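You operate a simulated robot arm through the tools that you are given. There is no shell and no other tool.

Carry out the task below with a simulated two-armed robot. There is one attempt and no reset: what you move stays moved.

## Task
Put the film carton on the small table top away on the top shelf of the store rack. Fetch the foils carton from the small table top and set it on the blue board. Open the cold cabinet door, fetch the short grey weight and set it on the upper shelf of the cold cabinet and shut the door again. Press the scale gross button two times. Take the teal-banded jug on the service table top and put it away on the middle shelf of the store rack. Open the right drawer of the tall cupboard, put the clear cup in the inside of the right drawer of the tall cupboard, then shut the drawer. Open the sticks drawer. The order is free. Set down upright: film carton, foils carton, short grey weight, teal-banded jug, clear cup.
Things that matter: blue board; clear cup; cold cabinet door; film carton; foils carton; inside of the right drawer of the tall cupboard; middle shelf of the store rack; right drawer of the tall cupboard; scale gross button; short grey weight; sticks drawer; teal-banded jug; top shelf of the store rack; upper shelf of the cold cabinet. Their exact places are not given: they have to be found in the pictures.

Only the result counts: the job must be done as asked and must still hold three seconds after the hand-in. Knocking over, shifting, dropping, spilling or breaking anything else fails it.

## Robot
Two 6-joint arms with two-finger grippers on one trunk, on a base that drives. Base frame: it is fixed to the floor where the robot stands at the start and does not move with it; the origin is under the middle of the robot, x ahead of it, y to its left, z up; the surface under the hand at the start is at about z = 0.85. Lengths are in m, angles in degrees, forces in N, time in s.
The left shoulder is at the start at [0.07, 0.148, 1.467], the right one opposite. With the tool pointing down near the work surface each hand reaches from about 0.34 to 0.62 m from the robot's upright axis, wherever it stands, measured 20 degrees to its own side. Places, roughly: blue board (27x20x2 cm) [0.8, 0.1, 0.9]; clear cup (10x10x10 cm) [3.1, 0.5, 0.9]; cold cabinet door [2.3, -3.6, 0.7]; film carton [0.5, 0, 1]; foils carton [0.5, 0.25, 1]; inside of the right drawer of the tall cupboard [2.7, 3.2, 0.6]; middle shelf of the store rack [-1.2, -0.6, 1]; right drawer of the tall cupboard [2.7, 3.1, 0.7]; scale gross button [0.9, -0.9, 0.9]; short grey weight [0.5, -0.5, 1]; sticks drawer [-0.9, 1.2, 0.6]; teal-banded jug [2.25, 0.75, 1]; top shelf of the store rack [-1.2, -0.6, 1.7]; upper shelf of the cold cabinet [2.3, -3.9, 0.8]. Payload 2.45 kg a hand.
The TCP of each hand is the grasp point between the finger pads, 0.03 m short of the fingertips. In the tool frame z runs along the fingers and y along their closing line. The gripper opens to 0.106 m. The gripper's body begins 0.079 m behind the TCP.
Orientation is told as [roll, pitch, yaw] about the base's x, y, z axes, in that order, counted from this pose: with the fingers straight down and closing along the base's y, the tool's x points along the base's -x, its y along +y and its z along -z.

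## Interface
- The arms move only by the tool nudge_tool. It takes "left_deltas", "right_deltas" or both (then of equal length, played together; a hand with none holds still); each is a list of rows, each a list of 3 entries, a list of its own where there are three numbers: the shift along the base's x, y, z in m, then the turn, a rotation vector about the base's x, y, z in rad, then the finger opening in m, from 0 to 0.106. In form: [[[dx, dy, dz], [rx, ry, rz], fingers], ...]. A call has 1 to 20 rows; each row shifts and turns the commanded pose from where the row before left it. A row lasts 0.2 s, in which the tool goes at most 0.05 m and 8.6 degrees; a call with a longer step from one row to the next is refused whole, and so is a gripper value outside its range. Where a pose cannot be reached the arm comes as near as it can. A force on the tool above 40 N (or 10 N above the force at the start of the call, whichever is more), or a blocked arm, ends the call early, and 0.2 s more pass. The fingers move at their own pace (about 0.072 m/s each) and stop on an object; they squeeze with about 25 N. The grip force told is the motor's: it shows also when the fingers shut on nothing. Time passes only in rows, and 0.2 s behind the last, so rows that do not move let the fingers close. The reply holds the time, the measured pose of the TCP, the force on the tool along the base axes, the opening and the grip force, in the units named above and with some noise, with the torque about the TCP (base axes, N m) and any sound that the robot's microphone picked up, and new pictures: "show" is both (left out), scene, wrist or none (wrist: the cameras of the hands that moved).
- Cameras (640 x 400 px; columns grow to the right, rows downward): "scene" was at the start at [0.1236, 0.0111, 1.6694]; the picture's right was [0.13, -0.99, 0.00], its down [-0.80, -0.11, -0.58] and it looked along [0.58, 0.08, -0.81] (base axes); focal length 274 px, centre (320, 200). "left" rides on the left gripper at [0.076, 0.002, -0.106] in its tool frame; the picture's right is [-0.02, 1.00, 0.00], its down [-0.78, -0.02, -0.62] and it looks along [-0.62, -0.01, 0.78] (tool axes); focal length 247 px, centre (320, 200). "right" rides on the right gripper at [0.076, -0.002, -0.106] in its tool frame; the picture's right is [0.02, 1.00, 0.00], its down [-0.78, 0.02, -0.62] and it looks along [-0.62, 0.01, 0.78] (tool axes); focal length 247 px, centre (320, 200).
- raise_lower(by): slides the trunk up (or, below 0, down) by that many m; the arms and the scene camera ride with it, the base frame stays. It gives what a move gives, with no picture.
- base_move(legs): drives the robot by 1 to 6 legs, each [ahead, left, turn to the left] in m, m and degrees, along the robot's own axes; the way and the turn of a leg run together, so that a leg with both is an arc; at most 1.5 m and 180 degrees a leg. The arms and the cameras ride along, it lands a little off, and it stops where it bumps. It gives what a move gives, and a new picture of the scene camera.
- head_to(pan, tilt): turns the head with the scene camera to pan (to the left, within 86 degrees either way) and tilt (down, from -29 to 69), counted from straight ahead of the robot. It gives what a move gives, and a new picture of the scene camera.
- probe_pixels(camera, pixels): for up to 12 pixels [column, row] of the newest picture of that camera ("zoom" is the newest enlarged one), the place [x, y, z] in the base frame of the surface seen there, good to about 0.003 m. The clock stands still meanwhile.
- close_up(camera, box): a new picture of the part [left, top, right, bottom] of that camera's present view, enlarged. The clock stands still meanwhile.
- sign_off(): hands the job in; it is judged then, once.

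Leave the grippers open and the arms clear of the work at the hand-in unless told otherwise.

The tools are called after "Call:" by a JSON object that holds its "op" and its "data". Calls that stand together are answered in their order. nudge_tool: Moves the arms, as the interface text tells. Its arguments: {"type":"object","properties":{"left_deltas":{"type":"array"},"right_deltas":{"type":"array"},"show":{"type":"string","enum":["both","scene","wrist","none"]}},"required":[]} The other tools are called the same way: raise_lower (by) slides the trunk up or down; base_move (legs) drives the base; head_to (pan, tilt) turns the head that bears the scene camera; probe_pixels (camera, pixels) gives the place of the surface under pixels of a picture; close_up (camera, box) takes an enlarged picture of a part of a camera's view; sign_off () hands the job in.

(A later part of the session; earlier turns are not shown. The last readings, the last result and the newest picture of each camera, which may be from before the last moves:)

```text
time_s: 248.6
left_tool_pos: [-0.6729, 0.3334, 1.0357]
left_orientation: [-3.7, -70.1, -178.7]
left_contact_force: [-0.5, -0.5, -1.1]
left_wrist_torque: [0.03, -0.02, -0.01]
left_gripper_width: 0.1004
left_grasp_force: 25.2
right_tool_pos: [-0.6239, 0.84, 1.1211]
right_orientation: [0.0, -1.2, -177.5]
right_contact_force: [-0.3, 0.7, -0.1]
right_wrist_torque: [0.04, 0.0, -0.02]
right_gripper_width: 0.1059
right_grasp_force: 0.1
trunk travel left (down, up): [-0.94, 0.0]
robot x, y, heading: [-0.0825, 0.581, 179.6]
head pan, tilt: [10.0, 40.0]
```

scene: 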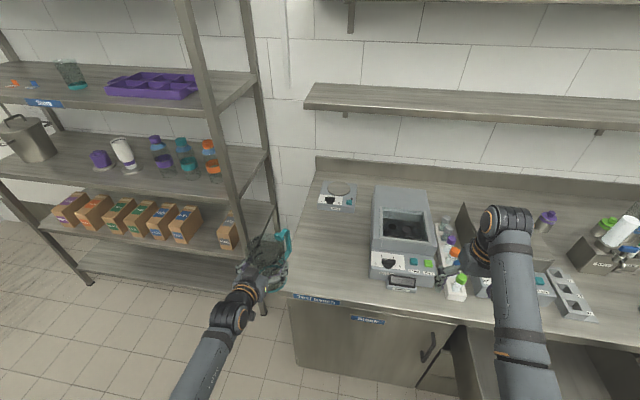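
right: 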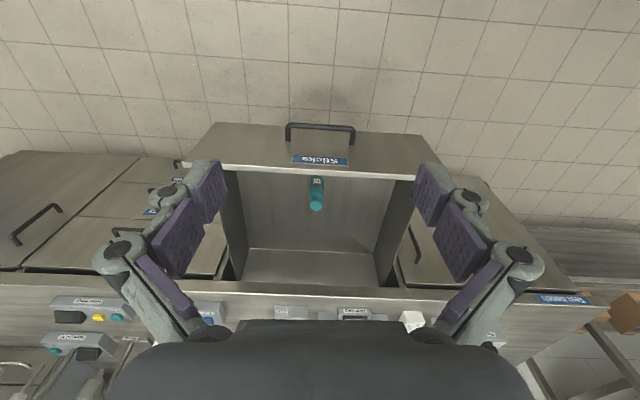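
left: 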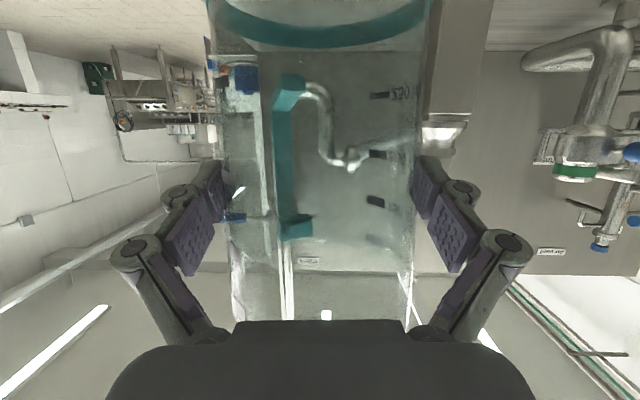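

Call:
{"op": "base_move", "data": {"legs": [[0, 1.0, 0]]}}

Call:
{"op": "head_to", "data": {"pan": 5, "tilt": 30}}

Call:
{"op": "close_up", "data": {"camera": "scene", "box": [120, 140, 520, 340]}}

```text
time_s: 253.9
left_tool_pos: [-0.6858, -0.6858, 1.0369]
left_orientation: [-3.7, -70.0, -179.2]
left_contact_force: [0.7, 0.0, -0.9]
left_wrist_torque: [-0.02, -0.02, 0.0]
left_gripper_width: 0.1003
left_grasp_force: 25.0
right_tool_pos: [-0.6299, -0.1784, 1.1201]
right_orientation: [0.0, -1.2, -178.1]
right_contact_force: [0.5, -0.2, 0.3]
right_wrist_torque: [-0.02, 0.01, -0.03]
right_gripper_width: 0.1059
right_grasp_force: 0.1
trunk travel left (down, up): [-0.94, 0.0]
robot x, y, heading: [-0.0925, -0.4416, 179.1]
head pan, tilt: [10.0, 40.0]
```

scene: 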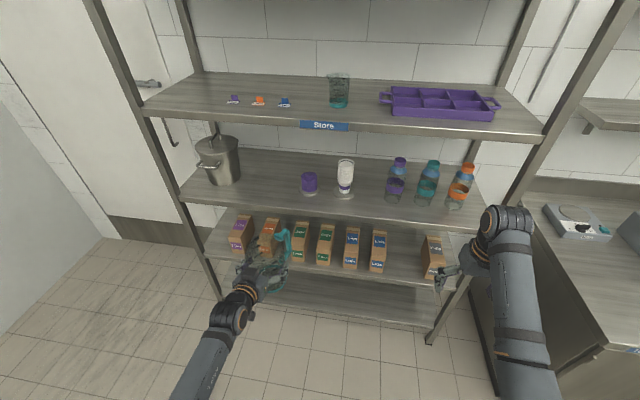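

```text
time_s: 254.6
left_tool_pos: [-0.6852, -0.6861, 1.0361]
left_orientation: [-3.7, -70.0, -179.2]
left_contact_force: [-0.2, -0.1, -1.0]
left_wrist_torque: [0.0, 0.0, 0.01]
left_gripper_width: 0.1002
left_grasp_force: 25.0
right_tool_pos: [-0.6302, -0.1793, 1.1211]
right_orientation: [0.0, -1.2, -178.2]
right_contact_force: [0.3, 1.1, -0.5]
right_wrist_torque: [-0.02, -0.02, 0.01]
right_gripper_width: 0.1062
right_grasp_force: 0.1
trunk travel left (down, up): [-0.94, 0.0]
robot x, y, heading: [-0.0891, -0.4406, 178.9]
head pan, tilt: [5.0, 30.0]
```

scene: 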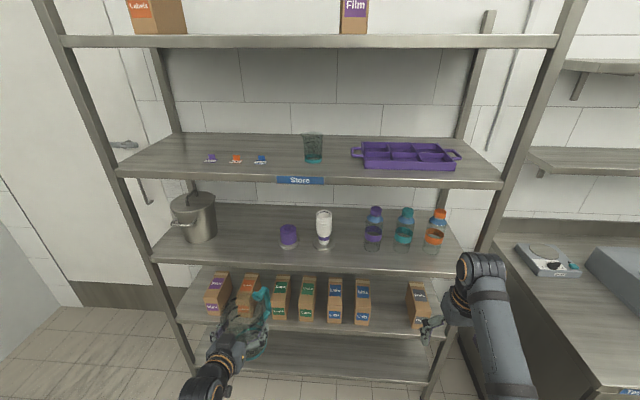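

```text
1.60 times, centred on (320, 240) of scene
```

zoom: 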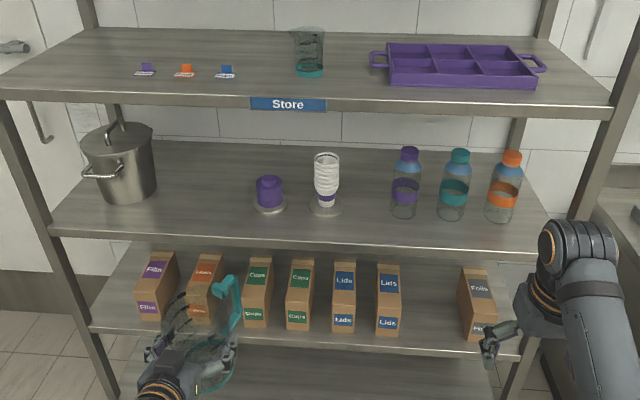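

Call:
{"op": "probe_pixels", "data": {"camera": "scene", "pixels": [[215, 235], [200, 240], [278, 246], [288, 249], [298, 246], [316, 248], [331, 248], [366, 248], [240, 240], [250, 262], [240, 225], [345, 245]]}}

Call:
{"op": "probe_pixels", "data": {"camera": "zoom", "pixels": [[200, 115], [200, 112], [350, 118], [210, 240], [180, 228], [88, 172], [100, 165], [287, 112]]}}

```text
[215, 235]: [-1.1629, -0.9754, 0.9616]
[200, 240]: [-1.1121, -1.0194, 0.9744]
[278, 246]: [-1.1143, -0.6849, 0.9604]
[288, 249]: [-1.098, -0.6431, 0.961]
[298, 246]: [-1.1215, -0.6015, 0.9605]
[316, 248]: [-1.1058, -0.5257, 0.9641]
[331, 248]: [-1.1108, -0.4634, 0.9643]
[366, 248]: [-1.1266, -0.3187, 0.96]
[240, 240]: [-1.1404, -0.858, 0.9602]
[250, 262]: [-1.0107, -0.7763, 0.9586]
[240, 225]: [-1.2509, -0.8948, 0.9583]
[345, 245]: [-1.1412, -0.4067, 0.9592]
```

```text
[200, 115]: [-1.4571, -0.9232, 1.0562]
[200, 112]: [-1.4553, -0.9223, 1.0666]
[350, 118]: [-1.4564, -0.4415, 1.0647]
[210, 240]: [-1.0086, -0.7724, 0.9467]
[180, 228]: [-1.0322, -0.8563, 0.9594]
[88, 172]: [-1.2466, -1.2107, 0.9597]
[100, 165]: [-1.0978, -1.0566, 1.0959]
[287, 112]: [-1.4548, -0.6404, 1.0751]
```

There's a free gap on the middle shelf between the pot (right side at y ≈ −0.965) and the purple weight (left side at y ≈ −0.69), centred at y ≈ −0.825. I'll pull the right hand back and outward, raise the jug a bit, then strafe left 0.14 m.

Call:
{"op": "nudge_tool", "data": {"right_deltas": [[[0.03, 0.035, 0], [0, 0, 0], 0.106], [[0.03, 0.035, 0], [0, 0, 0], 0.106], [[0.03, 0.035, 0], [0, 0, 0], 0.106], [[0.03, 0.035, 0], [0, 0, 0], 0.106], [[0, 0, 0], [0, 0, 0], 0.106]], "left_deltas": [[[-0.01, 0, 0.015], [0, 0, 0], 0.07], [[-0.01, 0, 0.015], [0, 0, 0], 0.07], [[-0.005, 0, 0.01], [0, 0, 0], 0.07], [[0, 0, 0], [0, 0, 0], 0.07], [[0, 0, 0], [0, 0, 0], 0.07]], "show": "none"}}

Call:
{"op": "base_move", "data": {"legs": [[0, 0.14, 0]]}}

```text
time_s: 255.8
left_tool_pos: [-0.7177, -0.6842, 1.0652]
left_orientation: [-3.9, -70.2, -179.6]
left_contact_force: [-1.7, -0.1, -1.1]
left_wrist_torque: [-0.01, -0.01, 0.0]
left_gripper_width: 0.1003
left_grasp_force: 25.0
left hand out of reach, approached as far as the arm can: row 2, 3
right_tool_pos: [-0.5137, -0.0401, 1.114]
right_orientation: [0.0, -1.2, -178.2]
right_contact_force: [0.4, 0.2, 0.5]
right_wrist_torque: [0.0, -0.02, 0.02]
right_gripper_width: 0.1061
right_grasp_force: 0.0
right hand out of reach, approached as far as the arm can: row 1
trunk travel left (down, up): [-0.94, 0.0]
robot x, y, heading: [-0.0903, -0.4402, 179.2]
head pan, tilt: [5.0, 30.0]
```

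```text
time_s: 257.1
left_tool_pos: [-0.7192, -0.8202, 1.066]
left_orientation: [-3.6, -70.2, -180.0]
left_contact_force: [0.2, -0.7, -0.6]
left_wrist_torque: [-0.01, 0.01, 0.0]
left_gripper_width: 0.1006
left_grasp_force: 24.4
right_tool_pos: [-0.5158, -0.1751, 1.1137]
right_orientation: [0.1, -1.2, -178.1]
right_contact_force: [0.4, -0.2, -0.3]
right_wrist_torque: [-0.05, 0.03, 0.03]
right_gripper_width: 0.1061
right_grasp_force: 0.0
trunk travel left (down, up): [-0.94, 0.0]
robot x, y, heading: [-0.0935, -0.5795, 179.4]
head pan, tilt: [5.0, 30.0]
```

scene: 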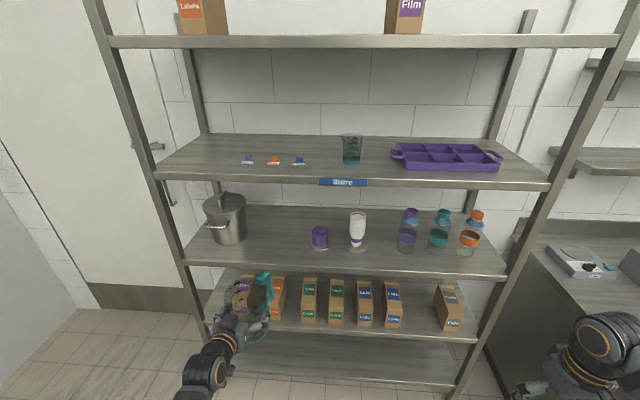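

Call:
{"op": "nudge_tool", "data": {"left_deltas": [[[-0.015, 0, 0.012], [0, 0, 0], 0.07], [[-0.01, 0, 0.012], [0, 0, 0], 0.07], [[0, 0, 0], [0, 0, 0], 0.07]], "show": "scene"}}

Call:
{"op": "close_up", "data": {"camera": "scene", "box": [180, 250, 320, 360]}}

```text
time_s: 257.9
left_tool_pos: [-0.7426, -0.8215, 1.0891]
left_orientation: [-3.8, -70.3, 179.9]
left_contact_force: [0.2, -0.4, -0.7]
left_wrist_torque: [-0.01, -0.05, -0.02]
left_gripper_width: 0.1002
left_grasp_force: 24.8
right_tool_pos: [-0.5161, -0.1777, 1.113]
right_orientation: [0.0, -1.2, -178.0]
right_contact_force: [-0.1, 0.0, 0.4]
right_wrist_torque: [0.04, 0.02, 0.02]
right_gripper_width: 0.1062
right_grasp_force: 0.0
trunk travel left (down, up): [-0.94, 0.0]
robot x, y, heading: [-0.095, -0.5792, 179.2]
head pan, tilt: [5.0, 30.0]
```

scene: 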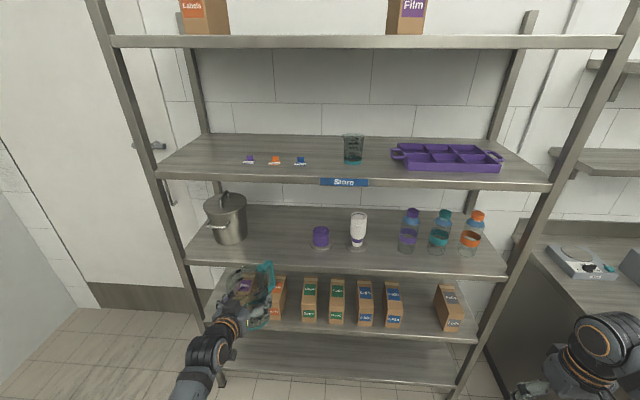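

```text
3.64 times, centred on (250, 305) of scene
```

zoom: 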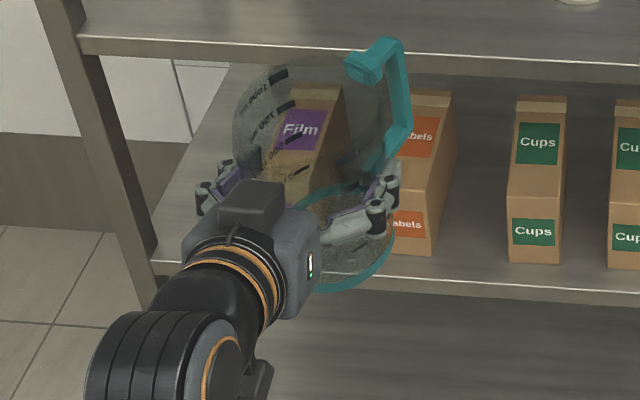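

The jug bottom is at about 0.998, above the shelf (0.96). I'll drive ahead 0.36 m into the gap.

Call:
{"op": "base_move", "data": {"legs": [[0.36, 0, 0]]}}

Call:
{"op": "head_to", "data": {"pan": 25, "tilt": 45}}

```text
time_s: 260.2
left_tool_pos: [-1.0947, -0.8219, 1.0885]
left_orientation: [-3.7, -70.4, -179.7]
left_contact_force: [0.0, -0.5, -1.0]
left_wrist_torque: [0.0, -0.01, -0.02]
left_gripper_width: 0.1006
left_grasp_force: 25.2
right_tool_pos: [-0.8736, -0.1772, 1.1138]
right_orientation: [-0.1, -1.3, -177.7]
right_contact_force: [0.7, 0.0, 0.8]
right_wrist_torque: [0.04, 0.01, -0.02]
right_gripper_width: 0.1062
right_grasp_force: 0.0
trunk travel left (down, up): [-0.94, 0.0]
robot x, y, heading: [-0.452, -0.5804, 179.8]
head pan, tilt: [5.0, 30.0]
```

scene: 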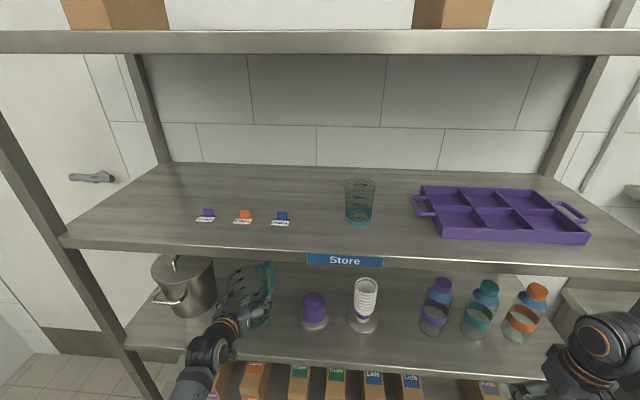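

```text
time_s: 261.1
left_tool_pos: [-1.0968, -0.8241, 1.0875]
left_orientation: [-3.7, -70.2, -179.6]
left_contact_force: [0.4, -0.1, -0.5]
left_wrist_torque: [-0.01, 0.0, 0.0]
left_gripper_width: 0.1003
left_grasp_force: 25.1
right_tool_pos: [-0.8761, -0.1785, 1.1144]
right_orientation: [-0.1, -1.1, -177.6]
right_contact_force: [-0.3, -0.1, -0.8]
right_wrist_torque: [-0.02, -0.01, -0.01]
right_gripper_width: 0.106
right_grasp_force: 0.1
trunk travel left (down, up): [-0.94, 0.0]
robot x, y, heading: [-0.4471, -0.5761, 179.7]
head pan, tilt: [25.0, 45.0]
```

scene: 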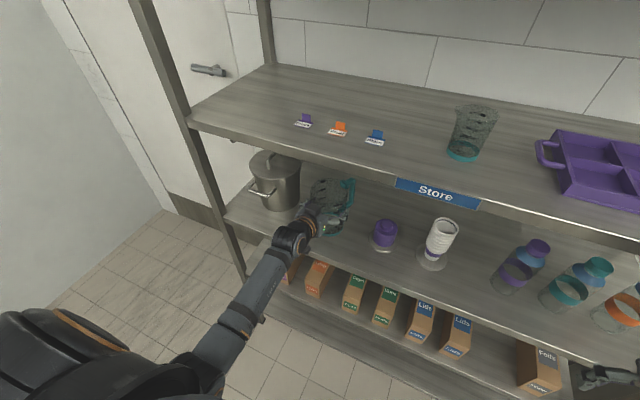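

Well placed in the gap. I'll lower toward the shelf.

Call:
{"op": "nudge_tool", "data": {"left_deltas": [[[0, 0, -0.012], [0, 0, 0], 0.07], [[0, 0, -0.012], [0, 0, 0], 0.07], [[0, 0, -0.006], [0, 0, 0], 0.07], [[0, 0, -0.002], [0, 0, 0], 0.07], [[0, 0, 0], [0, 0, 0], 0.07]], "show": "scene"}}

Call:
{"op": "nudge_tool", "data": {"left_deltas": [[[0, 0, -0.002], [0, 0, 0], 0.07], [[0, 0, -0.002], [0, 0, 0], 0.07], [[0, 0, 0], [0, 0, 0], 0.07]], "show": "none"}}

```text
time_s: 262.3
left_tool_pos: [-1.0961, -0.824, 1.0577]
left_orientation: [-3.6, -70.3, -179.7]
left_contact_force: [0.9, -0.7, -0.9]
left_wrist_torque: [0.02, -0.04, -0.01]
left_gripper_width: 0.1007
left_grasp_force: 25.2
right_tool_pos: [-0.8754, -0.1786, 1.1143]
right_orientation: [0.0, -1.2, -177.5]
right_contact_force: [-0.1, 0.4, -0.4]
right_wrist_torque: [0.0, 0.02, 0.01]
right_gripper_width: 0.106
right_grasp_force: 0.1
trunk travel left (down, up): [-0.94, 0.0]
robot x, y, heading: [-0.4512, -0.5745, 179.7]
head pan, tilt: [25.0, 45.0]
```

scene: 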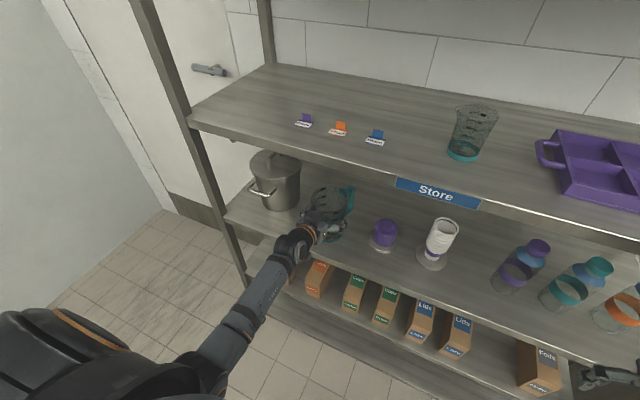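

```text
time_s: 263.1
left_tool_pos: [-1.0958, -0.822, 1.0528]
left_orientation: [-3.7, -70.3, -179.6]
left_contact_force: [-0.4, 0.6, -1.5]
left_wrist_torque: [0.04, -0.01, -0.01]
left_gripper_width: 0.1001
left_grasp_force: 25.0
right_tool_pos: [-0.876, -0.1774, 1.1146]
right_orientation: [-0.1, -1.2, -177.6]
right_contact_force: [0.3, -0.2, -0.2]
right_wrist_torque: [0.0, 0.03, 0.0]
right_gripper_width: 0.1059
right_grasp_force: 0.0
trunk travel left (down, up): [-0.94, 0.0]
robot x, y, heading: [-0.4496, -0.5786, 179.6]
head pan, tilt: [25.0, 45.0]
```

Call:
{"op": "nudge_tool", "data": {"left_deltas": [[[0, 0, -0.002], [0, 0, 0], 0.07], [[0, 0, -0.002], [0, 0, 0], 0.07], [[0, 0, 0], [0, 0, 0], 0.07]], "show": "none"}}

```text
time_s: 263.9
left_tool_pos: [-1.0961, -0.8232, 1.0523]
left_orientation: [-3.3, -70.6, 180.1]
left_contact_force: [-0.7, -1.9, 8.4]
left_wrist_torque: [-0.61, 0.05, -0.08]
left_gripper_width: 0.1004
left_grasp_force: 24.8
right_tool_pos: [-0.8742, -0.1777, 1.1138]
right_orientation: [0.0, -1.2, -177.7]
right_contact_force: [0.5, -0.5, 0.1]
right_wrist_torque: [-0.02, 0.0, -0.01]
right_gripper_width: 0.1061
right_grasp_force: 0.1
trunk travel left (down, up): [-0.94, 0.0]
robot x, y, heading: [-0.4519, -0.5793, 179.6]
head pan, tilt: [25.0, 45.0]
```

Contact with the shelf (+8 N). I'll open fully, then look before sliding the fingers back.

Call:
{"op": "nudge_tool", "data": {"left_deltas": [[[0, 0, 0], [0, 0, 0], 0.106], [[0, 0, 0], [0, 0, 0], 0.106], [[0, 0, 0], [0, 0, 0], 0.106]], "show": "wrist"}}

```text
time_s: 264.7
left_tool_pos: [-1.0965, -0.823, 1.049]
left_orientation: [-3.8, -70.2, -179.7]
left_contact_force: [0.1, -0.2, 0.2]
left_wrist_torque: [0.02, -0.01, -0.03]
left_gripper_width: 0.1059
left_grasp_force: 0.0
right_tool_pos: [-0.8752, -0.1769, 1.1128]
right_orientation: [0.0, -1.2, -177.6]
right_contact_force: [0.2, 0.5, -0.3]
right_wrist_torque: [0.03, 0.01, -0.01]
right_gripper_width: 0.1062
right_grasp_force: 0.0
trunk travel left (down, up): [-0.94, 0.0]
robot x, y, heading: [-0.4471, -0.5751, 179.7]
head pan, tilt: [25.0, 45.0]
```

left: 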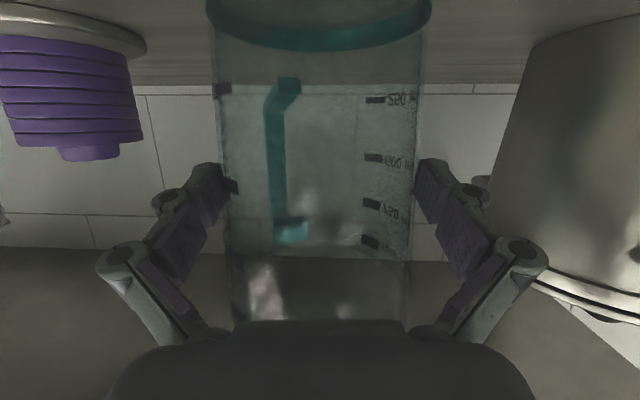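

The jug is symmetric between the fingers. The tool axis is yawed about 3.7°, so I'll retract along it: 2 cm steps in +x with −1.3 mm in y.

Call:
{"op": "nudge_tool", "data": {"left_deltas": [[[0.015, -0.001, 0], [0, 0, 0], 0.106], [[0.02, -0.0013, 0], [0, 0, 0], 0.106], [[0.02, -0.0013, 0], [0, 0, 0], 0.106], [[0.02, -0.0013, 0], [0, 0, 0], 0.106], [[0, 0, 0], [0, 0, 0], 0.106]]}}

```text
time_s: 265.9
left_tool_pos: [-1.0206, -0.8271, 1.0501]
left_orientation: [-3.8, -70.4, -179.9]
left_contact_force: [0.5, -0.2, 0.3]
left_wrist_torque: [-0.03, -0.02, 0.0]
left_gripper_width: 0.106
left_grasp_force: 0.0
right_tool_pos: [-0.8759, -0.1767, 1.1134]
right_orientation: [0.0, -1.2, -177.6]
right_contact_force: [-0.1, 0.7, -0.3]
right_wrist_torque: [0.01, 0.0, -0.01]
right_gripper_width: 0.1061
right_grasp_force: 0.1
trunk travel left (down, up): [-0.94, 0.0]
robot x, y, heading: [-0.4475, -0.5788, 179.8]
head pan, tilt: [25.0, 45.0]
```

scene: 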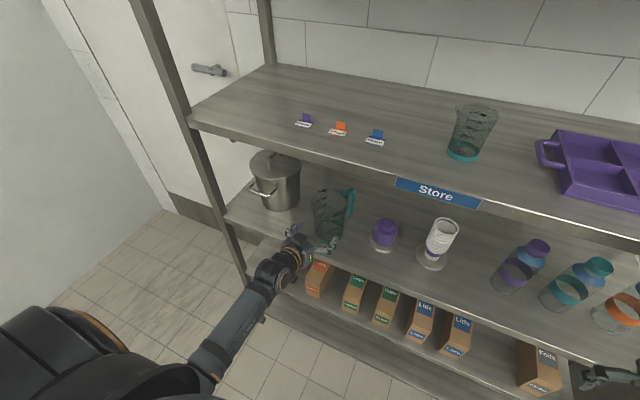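
left: 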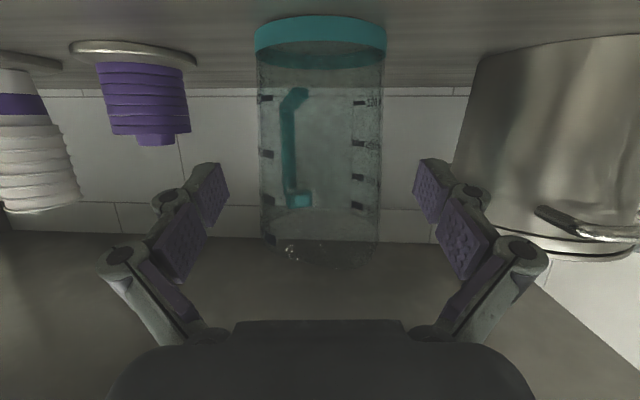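

The jug stands upright on the middle shelf. Next is the weight: I'll back off, turn around (in two steps) and look at the tray.

Call:
{"op": "base_move", "data": {"legs": [[-0.37, 0, 0], [0, 0, -90], [0, 0, -90]]}}

Call:
{"op": "head_to", "data": {"pan": -10, "tilt": 55}}

```text
time_s: 275.9
left_tool_pos: [0.4835, -0.3338, 1.0496]
left_orientation: [-3.7, -70.3, -0.6]
left_contact_force: [0.1, -0.1, 0.0]
left_wrist_torque: [-0.02, 0.0, 0.0]
left_gripper_width: 0.1061
left_grasp_force: 0.0
right_tool_pos: [0.3318, -0.9819, 1.1127]
right_orientation: [0.0, -1.2, 1.9]
right_contact_force: [-0.1, -1.0, -0.5]
right_wrist_torque: [0.01, 0.02, -0.03]
right_gripper_width: 0.1059
right_grasp_force: 0.0
trunk travel left (down, up): [-0.94, 0.0]
robot x, y, heading: [-0.0911, -0.5788, -0.5]
head pan, tilt: [25.0, 45.0]
```

scene: 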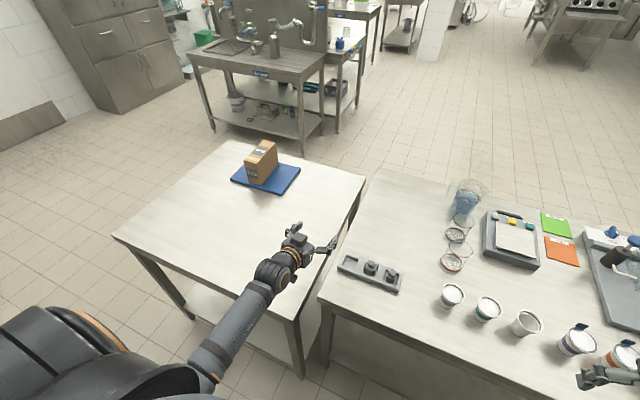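

```text
time_s: 276.9
left_tool_pos: [0.4833, -0.3336, 1.0499]
left_orientation: [-3.7, -70.4, -0.5]
left_contact_force: [0.5, 0.1, 0.2]
left_wrist_torque: [0.0, 0.01, 0.0]
left_gripper_width: 0.106
left_grasp_force: 0.0
right_tool_pos: [0.3325, -0.981, 1.1136]
right_orientation: [-0.1, -1.2, 1.9]
right_contact_force: [-0.3, -0.6, 0.0]
right_wrist_torque: [0.0, 0.0, 0.0]
right_gripper_width: 0.1059
right_grasp_force: 0.0
trunk travel left (down, up): [-0.94, 0.0]
robot x, y, heading: [-0.0894, -0.5784, -0.6]
head pan, tilt: [-10.0, 55.0]
```

scene: 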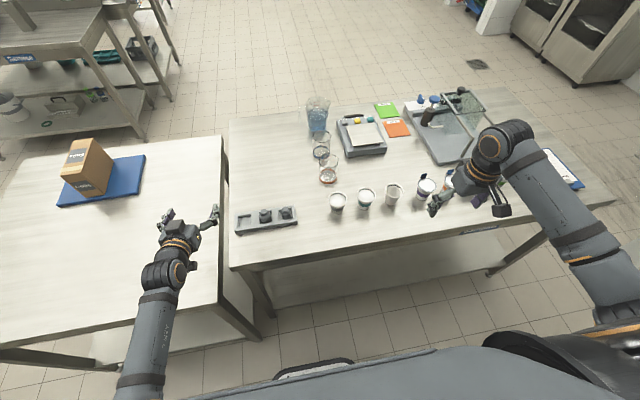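

Here's the tray near (266,220). I'll zoom on the weights and the scale and probe them.

Call:
{"op": "close_up", "data": {"camera": "scene", "box": [225, 195, 305, 245]}}

Call:
{"op": "probe_pixels", "data": {"camera": "zoom", "pixels": [[318, 120], [318, 170], [300, 180], [490, 110], [490, 150], [475, 165], [318, 135], [490, 125], [345, 170], [515, 160]]}}

Call:
{"op": "close_up", "data": {"camera": "scene", "box": [320, 90, 420, 170]}}

```text
8.00 times, centred on (265, 220) of scene
```

zoom: 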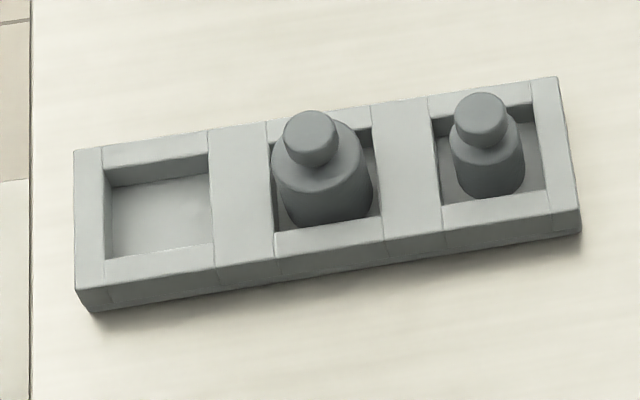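

```text
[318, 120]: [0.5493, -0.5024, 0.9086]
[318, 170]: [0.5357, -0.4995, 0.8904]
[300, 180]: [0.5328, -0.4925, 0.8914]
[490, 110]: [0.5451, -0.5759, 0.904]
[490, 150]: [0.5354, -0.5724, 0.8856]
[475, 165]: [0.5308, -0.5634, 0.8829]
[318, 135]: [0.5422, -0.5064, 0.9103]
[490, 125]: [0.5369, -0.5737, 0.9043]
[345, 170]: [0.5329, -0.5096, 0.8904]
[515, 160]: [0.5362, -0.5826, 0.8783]
```

```text
5.00 times, centred on (370, 130) of scene
```

zoom: 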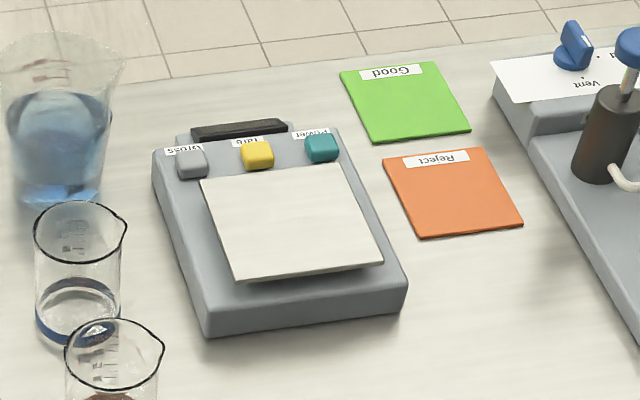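

The short weight is the smaller one at (0.542, −0.572), top 0.904 (the other tops at 0.910). The Gross button is the grey one on the scale's far edge. I'll pick up the weight with the right hand at pitch −60. First I'll shift the base left 0.25 m.

Call:
{"op": "probe_pixels", "data": {"camera": "scene", "pixels": [[344, 123], [345, 122], [357, 121], [370, 120], [358, 136], [338, 200], [331, 206], [366, 197]]}}

Call:
{"op": "base_move", "data": {"legs": [[0.04, 0.25, 0.5]]}}

Call:
{"op": "nudge_tool", "data": {"right_deltas": [[[0.025, 0.02, 0.01], [0, -0.105, 0], 0.106], [[0.025, 0.02, 0], [0, -0.105, 0], 0.106], [[0.025, 0.02, 0], [0, -0.105, 0], 0.106], [[0.025, 0.02, 0], [0, -0.105, 0], 0.106], [[0.02, 0.02, 0], [0, -0.105, 0], 0.106], [[0.01, 0.02, 0], [0, -0.105, 0], 0.106], [[0, 0.02, 0], [0, -0.105, 0], 0.106], [[0, 0.01, 0], [0, -0.105, 0], 0.106], [[0, 0, 0], [0, -0.105, 0], 0.106], [[0, 0, 0], [0, -0.1, 0], 0.106], [[0, 0, 0], [0, 0, 0], 0.106]]}}

```text
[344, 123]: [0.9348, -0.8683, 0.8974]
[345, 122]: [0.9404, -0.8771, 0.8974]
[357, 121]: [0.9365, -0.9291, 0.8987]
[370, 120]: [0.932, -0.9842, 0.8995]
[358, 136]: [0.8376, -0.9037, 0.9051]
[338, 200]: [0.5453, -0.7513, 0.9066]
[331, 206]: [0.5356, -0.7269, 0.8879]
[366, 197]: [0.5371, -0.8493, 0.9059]
```

```text
time_s: 278.7
left_tool_pos: [0.522, -0.0738, 1.0502]
left_orientation: [-3.4, -70.3, 0.1]
left_contact_force: [0.1, -0.3, 0.2]
left_wrist_torque: [-0.01, -0.04, 0.02]
left_gripper_width: 0.106
left_grasp_force: 0.1
right_tool_pos: [0.3795, -0.7248, 1.1127]
right_orientation: [0.1, -1.3, 2.7]
right_contact_force: [0.5, -0.3, 0.0]
right_wrist_torque: [0.02, 0.01, -0.03]
right_gripper_width: 0.106
right_grasp_force: 0.0
trunk travel left (down, up): [-0.94, 0.0]
robot x, y, heading: [-0.0475, -0.3242, 0.1]
head pan, tilt: [-10.0, 55.0]
```

scene: 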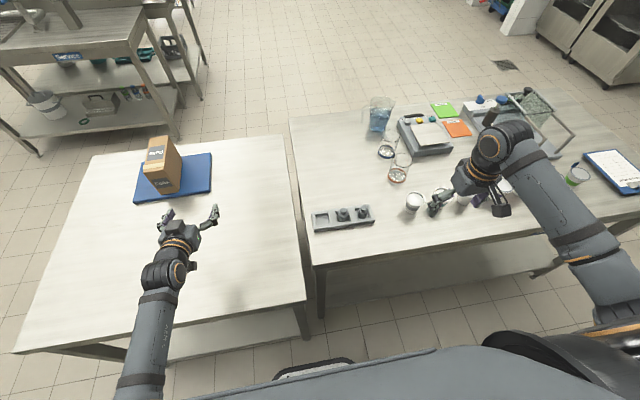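

```text
time_s: 281.1
left_tool_pos: [0.5223, -0.073, 1.0495]
left_orientation: [-3.7, -70.5, 0.4]
left_contact_force: [0.0, 0.9, 0.3]
left_wrist_torque: [0.0, -0.03, -0.02]
left_gripper_width: 0.1058
left_grasp_force: 0.1
right_tool_pos: [0.5103, -0.5727, 1.1232]
right_orientation: [-4.9, -61.1, 5.6]
right_contact_force: [0.0, -0.7, 0.4]
right_wrist_torque: [0.0, 0.01, 0.01]
right_gripper_width: 0.1059
right_grasp_force: 0.2
trunk travel left (down, up): [-0.94, 0.0]
robot x, y, heading: [-0.0476, -0.3225, 0.2]
head pan, tilt: [-10.0, 55.0]
```

scene: 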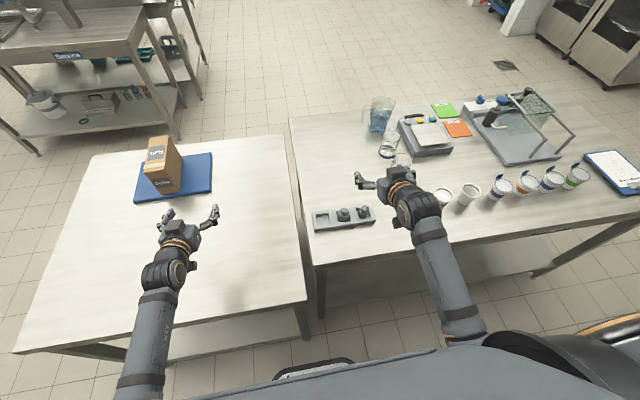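
right: 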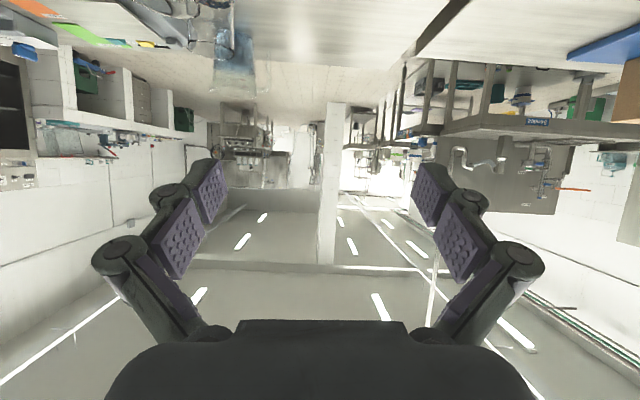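

The hand points straight along +x. I'll lower it in front of the weights (0.45, −0.572, 0.96) so the wrist camera sees them.

Call:
{"op": "nudge_tool", "data": {"right_deltas": [[[-0.02, 0, -0.04], [0, 0, 0], 0.106], [[-0.02, 0, -0.04], [0, 0, 0], 0.106], [[-0.02, 0, -0.04], [0, 0, 0], 0.06], [[0, 0, -0.043], [0, 0, 0], 0.06], [[0, 0, 0], [0, 0, 0], 0.06]]}}

Call:
{"op": "close_up", "data": {"camera": "right", "box": [200, 20, 440, 170]}}

```text
time_s: 282.3
left_tool_pos: [0.5222, -0.0722, 1.051]
left_orientation: [-3.8, -70.4, 0.4]
left_contact_force: [-0.1, 0.1, -0.4]
left_wrist_torque: [-0.05, 0.02, 0.0]
left_gripper_width: 0.1059
left_grasp_force: 0.0
right_tool_pos: [0.4479, -0.5704, 0.9604]
right_orientation: [-4.9, -61.1, 5.6]
right_contact_force: [-0.2, -0.8, 0.1]
right_wrist_torque: [-0.03, -0.01, 0.01]
right_gripper_width: 0.0598
right_grasp_force: 0.0
trunk travel left (down, up): [-0.94, 0.0]
robot x, y, heading: [-0.0492, -0.3222, 0.2]
head pan, tilt: [-10.0, 55.0]
```

scene: 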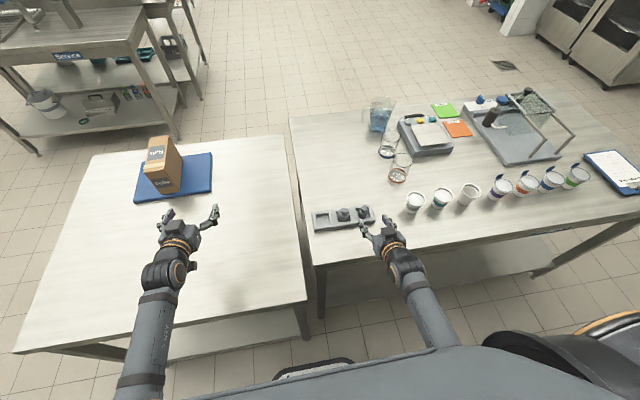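
right: 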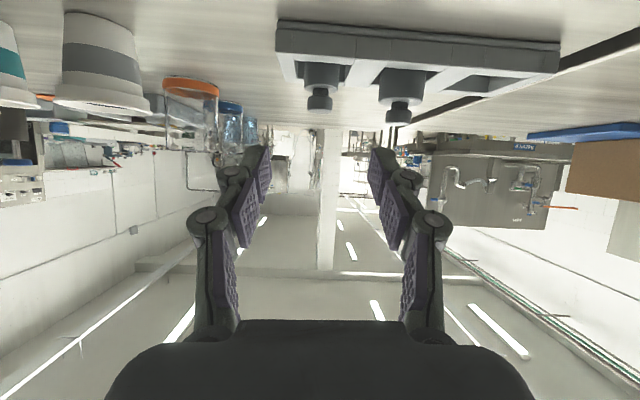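

```text
2.67 times, centred on (320, 95) of right
```

zoom: 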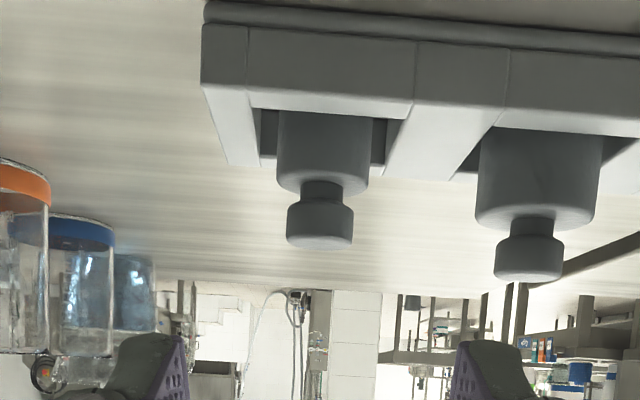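

Call:
{"op": "probe_pixels", "data": {"camera": "right", "pixels": [[320, 105], [311, 105], [329, 105], [320, 80], [308, 80], [335, 80], [320, 112], [320, 93], [400, 112], [320, 65]]}}

```text
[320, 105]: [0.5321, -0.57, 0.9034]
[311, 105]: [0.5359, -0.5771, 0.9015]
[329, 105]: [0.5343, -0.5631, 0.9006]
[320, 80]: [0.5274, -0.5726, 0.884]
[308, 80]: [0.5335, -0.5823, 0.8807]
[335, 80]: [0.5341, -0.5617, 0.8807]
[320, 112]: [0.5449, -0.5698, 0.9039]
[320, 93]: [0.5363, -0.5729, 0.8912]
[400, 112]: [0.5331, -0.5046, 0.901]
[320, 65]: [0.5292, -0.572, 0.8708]
```

The short weight: knob centred at about (0.5435, −0.571), z 0.892–0.904, neck below it, body shoulder at 0.885. I'll grip it by the knob: first to (0.5315, −0.571, 0.935) with a 4.5 cm opening.

Call:
{"op": "nudge_tool", "data": {"right_deltas": [[[0.03, 0, -0.005], [0, 0, 0], 0.045], [[0.03, 0, -0.01], [0, 0, 0], 0.045], [[0.0236, -0.0006, -0.0104], [0, 0, 0], 0.045], [[0, 0, 0], [0, 0, 0], 0.045]]}}

Call:
{"op": "close_up", "data": {"camera": "right", "box": [220, 20, 420, 200]}}

```text
time_s: 283.3
left_tool_pos: [0.5219, -0.0717, 1.0496]
left_orientation: [-3.7, -70.4, 0.3]
left_contact_force: [-0.3, -0.5, -0.2]
left_wrist_torque: [0.02, 0.02, 0.02]
left_gripper_width: 0.1058
left_grasp_force: 0.0
right_tool_pos: [0.5332, -0.5727, 0.9348]
right_orientation: [-4.9, -61.1, 5.6]
right_contact_force: [-1.1, -0.1, 0.4]
right_wrist_torque: [-0.01, -0.03, -0.01]
right_gripper_width: 0.0452
right_grasp_force: 0.0
trunk travel left (down, up): [-0.94, 0.0]
robot x, y, heading: [-0.0502, -0.3256, 0.1]
head pan, tilt: [-10.0, 55.0]
```

scene: 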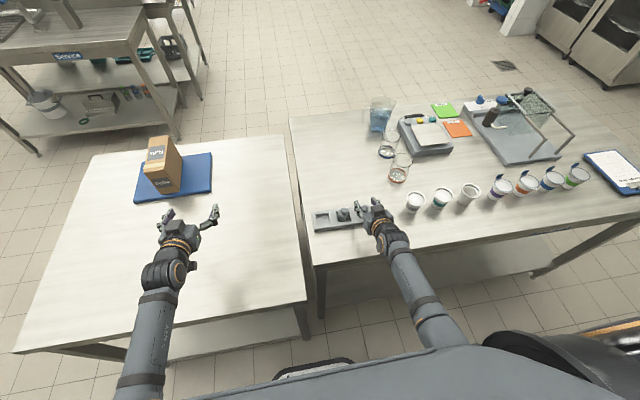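
right: 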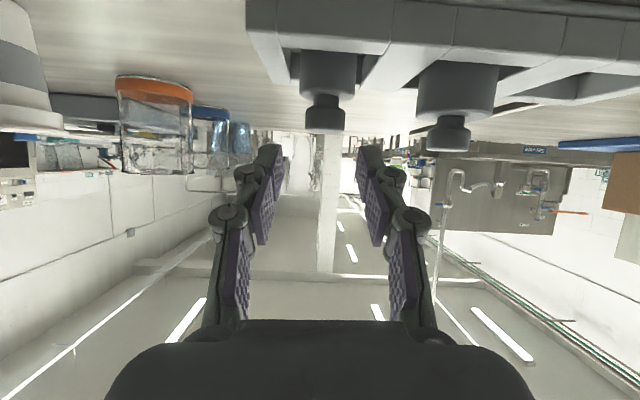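

```text
2.22 times, centred on (320, 110) of right
```

zoom: 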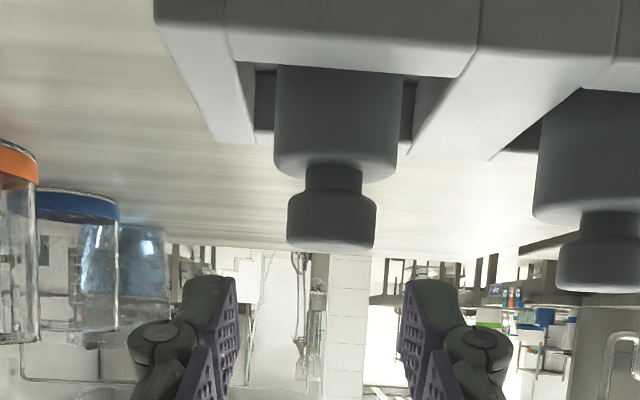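

Knob is about 2 mm toward +y. I'll adjust and descend to z 0.9125, then close.

Call:
{"op": "nudge_tool", "data": {"right_deltas": [[[-0.0015, 0.002, -0.01], [0, 0, 0], 0.045], [[0, 0, -0.0123], [0, 0, 0], 0.045], [[0, 0, 0], [0, 0, 0], 0.045], [[0, 0, 0], [0, 0, 0], 0.03], [[0, 0, 0], [0, 0, 0], 0.01], [[0, 0, 0], [0, 0, 0], 0.01], [[0, 0, 0], [0, 0, 0], 0.01]]}}

Call:
{"op": "close_up", "data": {"camera": "right", "box": [220, 20, 420, 200]}}

```text
time_s: 284.9
left_tool_pos: [0.5223, -0.0727, 1.0496]
left_orientation: [-3.7, -70.4, 0.4]
left_contact_force: [0.3, 0.3, 0.4]
left_wrist_torque: [-0.02, 0.0, 0.01]
left_gripper_width: 0.106
left_grasp_force: 0.0
right_tool_pos: [0.5325, -0.5708, 0.9122]
right_orientation: [-5.0, -61.1, 5.6]
right_contact_force: [0.8, -0.3, 0.1]
right_wrist_torque: [0.02, 0.01, -0.01]
right_gripper_width: 0.0205
right_grasp_force: 25.3
trunk travel left (down, up): [-0.94, 0.0]
robot x, y, heading: [-0.0486, -0.3255, 0.1]
head pan, tilt: [-10.0, 55.0]
```

scene: 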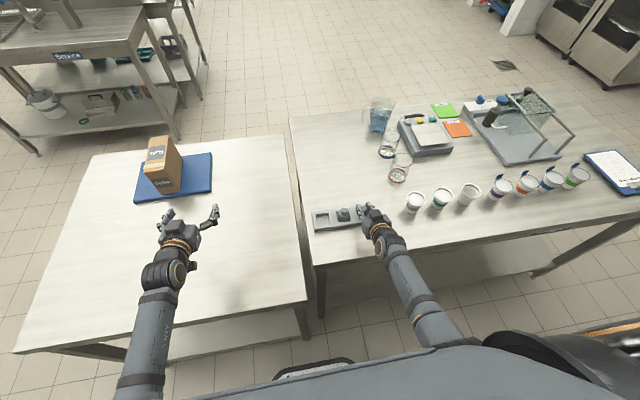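
right: 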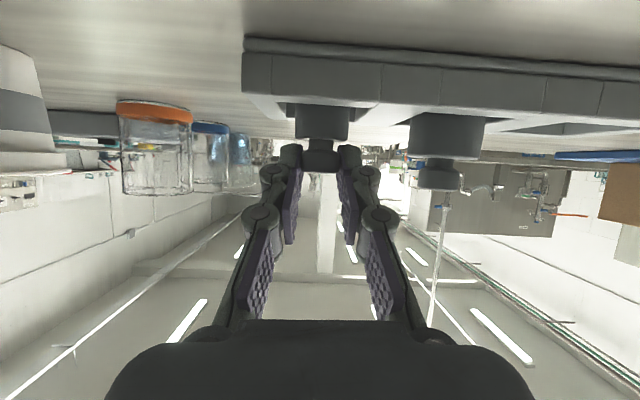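

```text
2.22 times, centred on (320, 110) of right
```

zoom: 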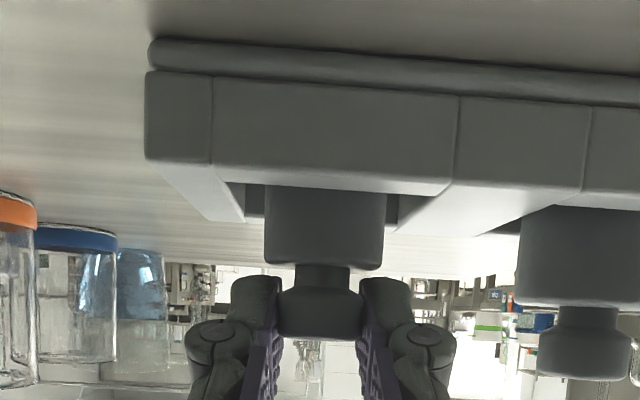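

The knob is gripped (20.5 mm). I'll lift straight up out of the pocket.

Call:
{"op": "nudge_tool", "data": {"right_deltas": [[[0, 0, 0.008], [0, 0, 0], 0.01], [[0, 0, 0.015], [0, 0, 0], 0.01], [[0, 0, 0.025], [0, 0, 0], 0.01], [[0, 0, 0.04], [0, 0, 0], 0.01], [[0, 0, 0.04], [0, 0, 0], 0.01], [[0, 0, 0], [0, 0, 0], 0.01]]}}

Call:
{"op": "close_up", "data": {"camera": "right", "box": [220, 20, 420, 200]}}

```text
time_s: 286.3
left_tool_pos: [0.5231, -0.0719, 1.0499]
left_orientation: [-3.7, -70.4, 0.3]
left_contact_force: [0.2, -0.3, -0.3]
left_wrist_torque: [0.0, 0.01, 0.0]
left_gripper_width: 0.1063
left_grasp_force: 0.1
right_tool_pos: [0.5303, -0.572, 1.0414]
right_orientation: [-4.9, -60.9, 5.4]
right_contact_force: [-0.5, 0.3, -1.2]
right_wrist_torque: [-0.02, 0.01, 0.04]
right_gripper_width: 0.0204
right_grasp_force: 24.7
trunk travel left (down, up): [-0.94, 0.0]
robot x, y, heading: [-0.0465, -0.3281, -0.1]
head pan, tilt: [-10.0, 55.0]
```

scene: 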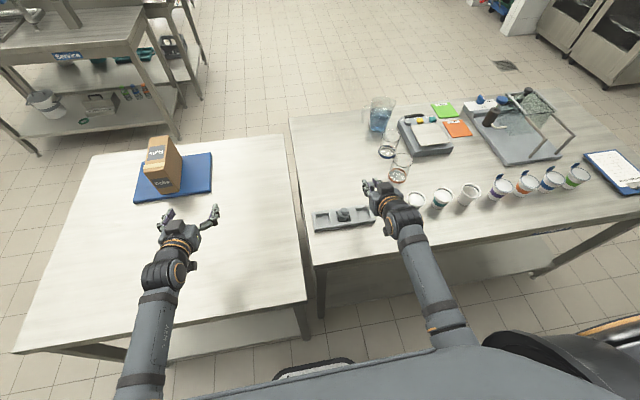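
right: 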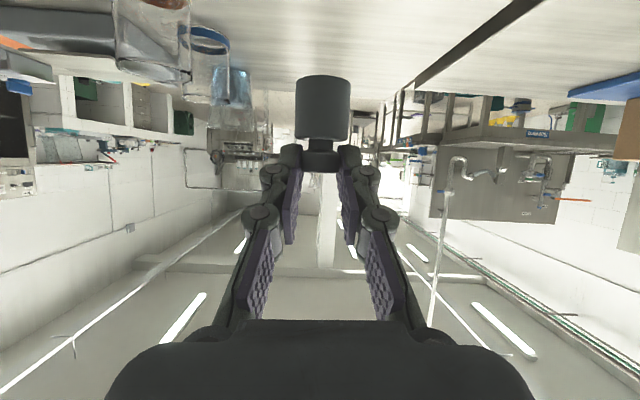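

```text
2.22 times, centred on (320, 110) of right
```

zoom: 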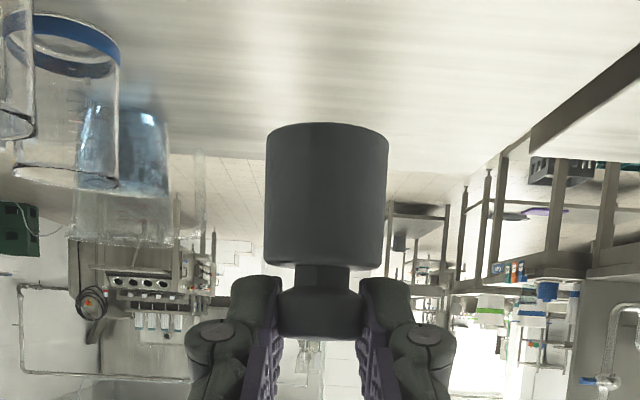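

The weight is out and hanging upright. Next I'll look right to see whether there's a passage round the right end of the table.

Call:
{"op": "head_to", "data": {"pan": -65, "tilt": 30}}

Call:
{"op": "probe_pixels", "data": {"camera": "scene", "pixels": [[390, 260], [430, 250], [480, 260], [440, 200], [420, 180], [400, 215], [560, 300], [350, 250], [300, 200], [460, 320]]}}

```text
time_s: 287.6
left_tool_pos: [0.5233, -0.0729, 1.0502]
left_orientation: [-3.7, -70.5, 0.5]
left_contact_force: [-0.6, -0.7, 0.4]
left_wrist_torque: [0.01, -0.02, -0.02]
left_gripper_width: 0.106
left_grasp_force: 0.1
right_tool_pos: [0.53, -0.5724, 1.0416]
right_orientation: [-4.9, -60.9, 5.6]
right_contact_force: [-0.8, 0.1, -0.1]
right_wrist_torque: [0.04, 0.03, 0.02]
right_gripper_width: 0.0205
right_grasp_force: 24.5
trunk travel left (down, up): [-0.94, 0.0]
robot x, y, heading: [-0.0466, -0.3228, -0.1]
head pan, tilt: [-65.0, 30.0]
```

scene: 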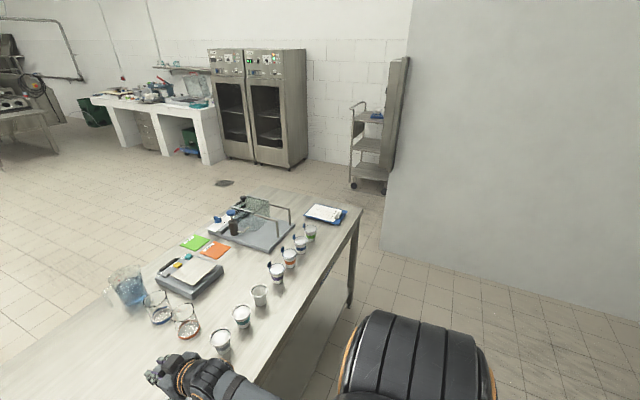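

```text
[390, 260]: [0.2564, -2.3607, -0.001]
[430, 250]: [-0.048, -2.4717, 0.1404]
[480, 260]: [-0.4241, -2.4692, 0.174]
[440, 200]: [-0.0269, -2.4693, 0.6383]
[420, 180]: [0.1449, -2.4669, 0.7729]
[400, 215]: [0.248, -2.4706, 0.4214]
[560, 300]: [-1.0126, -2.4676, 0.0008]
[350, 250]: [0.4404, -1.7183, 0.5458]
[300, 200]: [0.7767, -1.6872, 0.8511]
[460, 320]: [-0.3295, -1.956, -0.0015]
```

The right-hand passage is narrow, so I'll take the known left route round the small table.

Call:
{"op": "base_move", "data": {"legs": [[-0.05, 0.93, 0], [0.6, 0.48, 0], [0.9, 0, 0], [0, 0, -90]]}}

Call:
{"op": "head_to", "data": {"pan": 0, "tilt": 30}}

```text
time_s: 304.3
left_tool_pos: [1.6024, 0.4919, 1.0502]
left_orientation: [-3.8, -70.5, -92.5]
left_contact_force: [-0.3, -0.3, 0.0]
left_wrist_torque: [-0.05, -0.04, 0.01]
left_gripper_width: 0.1062
left_grasp_force: 0.2
right_tool_pos: [1.1051, 0.5105, 1.0414]
right_orientation: [-4.8, -61.0, -87.4]
right_contact_force: [0.7, 0.3, -1.0]
right_wrist_torque: [0.0, -0.02, -0.02]
right_gripper_width: 0.0203
right_grasp_force: 25.4
trunk travel left (down, up): [-0.94, 0.0]
robot x, y, heading: [1.3821, 1.0756, -92.7]
head pan, tilt: [-65.0, 30.0]
```

scene: 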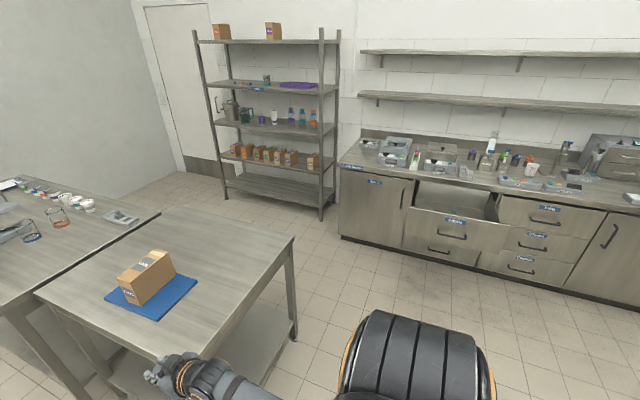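

```text
time_s: 305.7
left_tool_pos: [1.6045, 0.4925, 1.0506]
left_orientation: [-3.7, -70.4, -92.6]
left_contact_force: [0.4, -0.4, 0.6]
left_wrist_torque: [0.01, 0.03, 0.01]
left_gripper_width: 0.106
left_grasp_force: 0.0
right_tool_pos: [1.1054, 0.5098, 1.0407]
right_orientation: [-4.8, -60.9, -87.4]
right_contact_force: [0.0, -0.1, -0.6]
right_wrist_torque: [-0.01, -0.01, 0.02]
right_gripper_width: 0.0204
right_grasp_force: 24.5
trunk travel left (down, up): [-0.94, 0.0]
robot x, y, heading: [1.3833, 1.0764, -92.8]
head pan, tilt: [0.0, 30.0]
```

scene: 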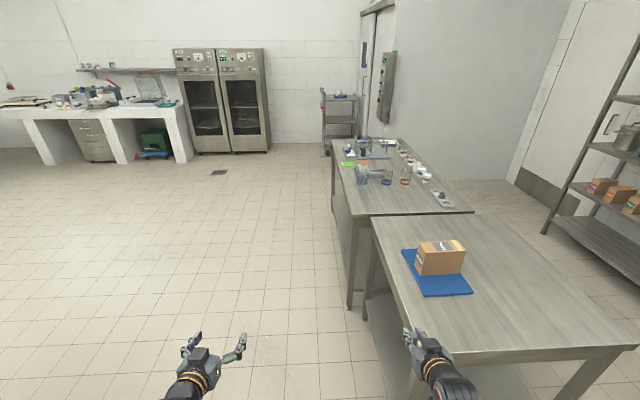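

I'll return the left tool to pointing down here in free space (turn about +x while facing −y), and raise it slightly.

Call:
{"op": "nudge_tool", "data": {"left_deltas": [[[0, 0, 0.005], [0.136, 0, 0], 0.06], [[0, 0, 0.005], [0.136, 0, 0], 0.03], [[0, 0, 0.005], [0.136, 0, 0], 0.0], [[0, 0, 0.005], [0.136, 0, 0], 0.0], [[0, 0, 0.005], [0.136, 0, 0], 0.0], [[0, 0, 0.005], [0.136, 0, 0], 0.0], [[0, 0, 0.005], [0.136, 0, 0], 0.0], [[0, 0, 0.005], [0.136, 0, 0], 0.0], [[0, 0, 0.005], [0.136, 0, 0], 0.0], [[0, 0, 0], [0, 0, 0], 0.0]], "show": "none"}}

Call:
{"op": "base_move", "data": {"legs": [[0, 0, 2.7], [1.45, 0.15, 0]]}}

```text
time_s: 307.9
left_tool_pos: [1.6063, 0.4209, 0.9507]
left_orientation: [-8.7, -8.8, -93.1]
left_contact_force: [0.7, 0.3, 0.4]
left_wrist_torque: [-0.01, 0.0, -0.01]
left_gripper_width: 0.0001
left_grasp_force: 25.1
left hand out of reach, approached as far as the arm can: row 1, 2, 3, 4, 5, 6, 7, 8, 9
right_tool_pos: [1.1034, 0.5095, 1.0408]
right_orientation: [-4.8, -60.9, -87.4]
right_contact_force: [0.0, 0.7, -1.9]
right_wrist_torque: [-0.02, -0.01, 0.03]
right_gripper_width: 0.0204
right_grasp_force: 25.1
trunk travel left (down, up): [-0.94, 0.0]
robot x, y, heading: [1.385, 1.0731, -93.0]
head pan, tilt: [0.0, 30.0]
```

```text
time_s: 315.5
left_tool_pos: [1.7768, -1.0211, 0.9522]
left_orientation: [-8.7, -9.0, -90.4]
left_contact_force: [-0.2, 0.1, 0.3]
left_wrist_torque: [0.02, -0.01, -0.02]
left_gripper_width: 0.0002
left_grasp_force: 25.0
right_tool_pos: [1.2715, -0.956, 1.0414]
right_orientation: [-4.9, -61.0, -84.7]
right_contact_force: [-0.5, -0.3, -1.2]
right_wrist_torque: [-0.01, -0.01, 0.02]
right_gripper_width: 0.0202
right_grasp_force: 24.9
trunk travel left (down, up): [-0.94, 0.0]
robot x, y, heading: [1.5192, -0.3834, -89.9]
head pan, tilt: [0.0, 30.0]
```

scene: 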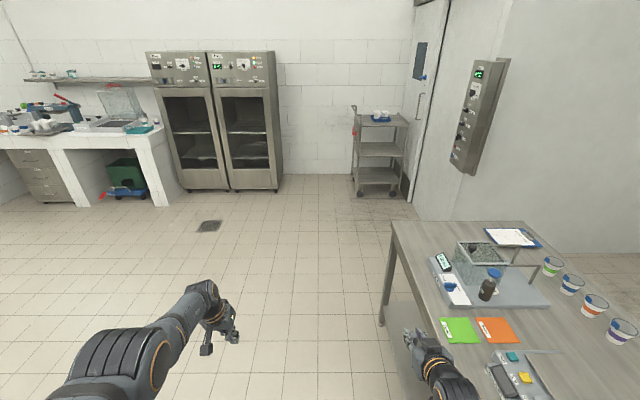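

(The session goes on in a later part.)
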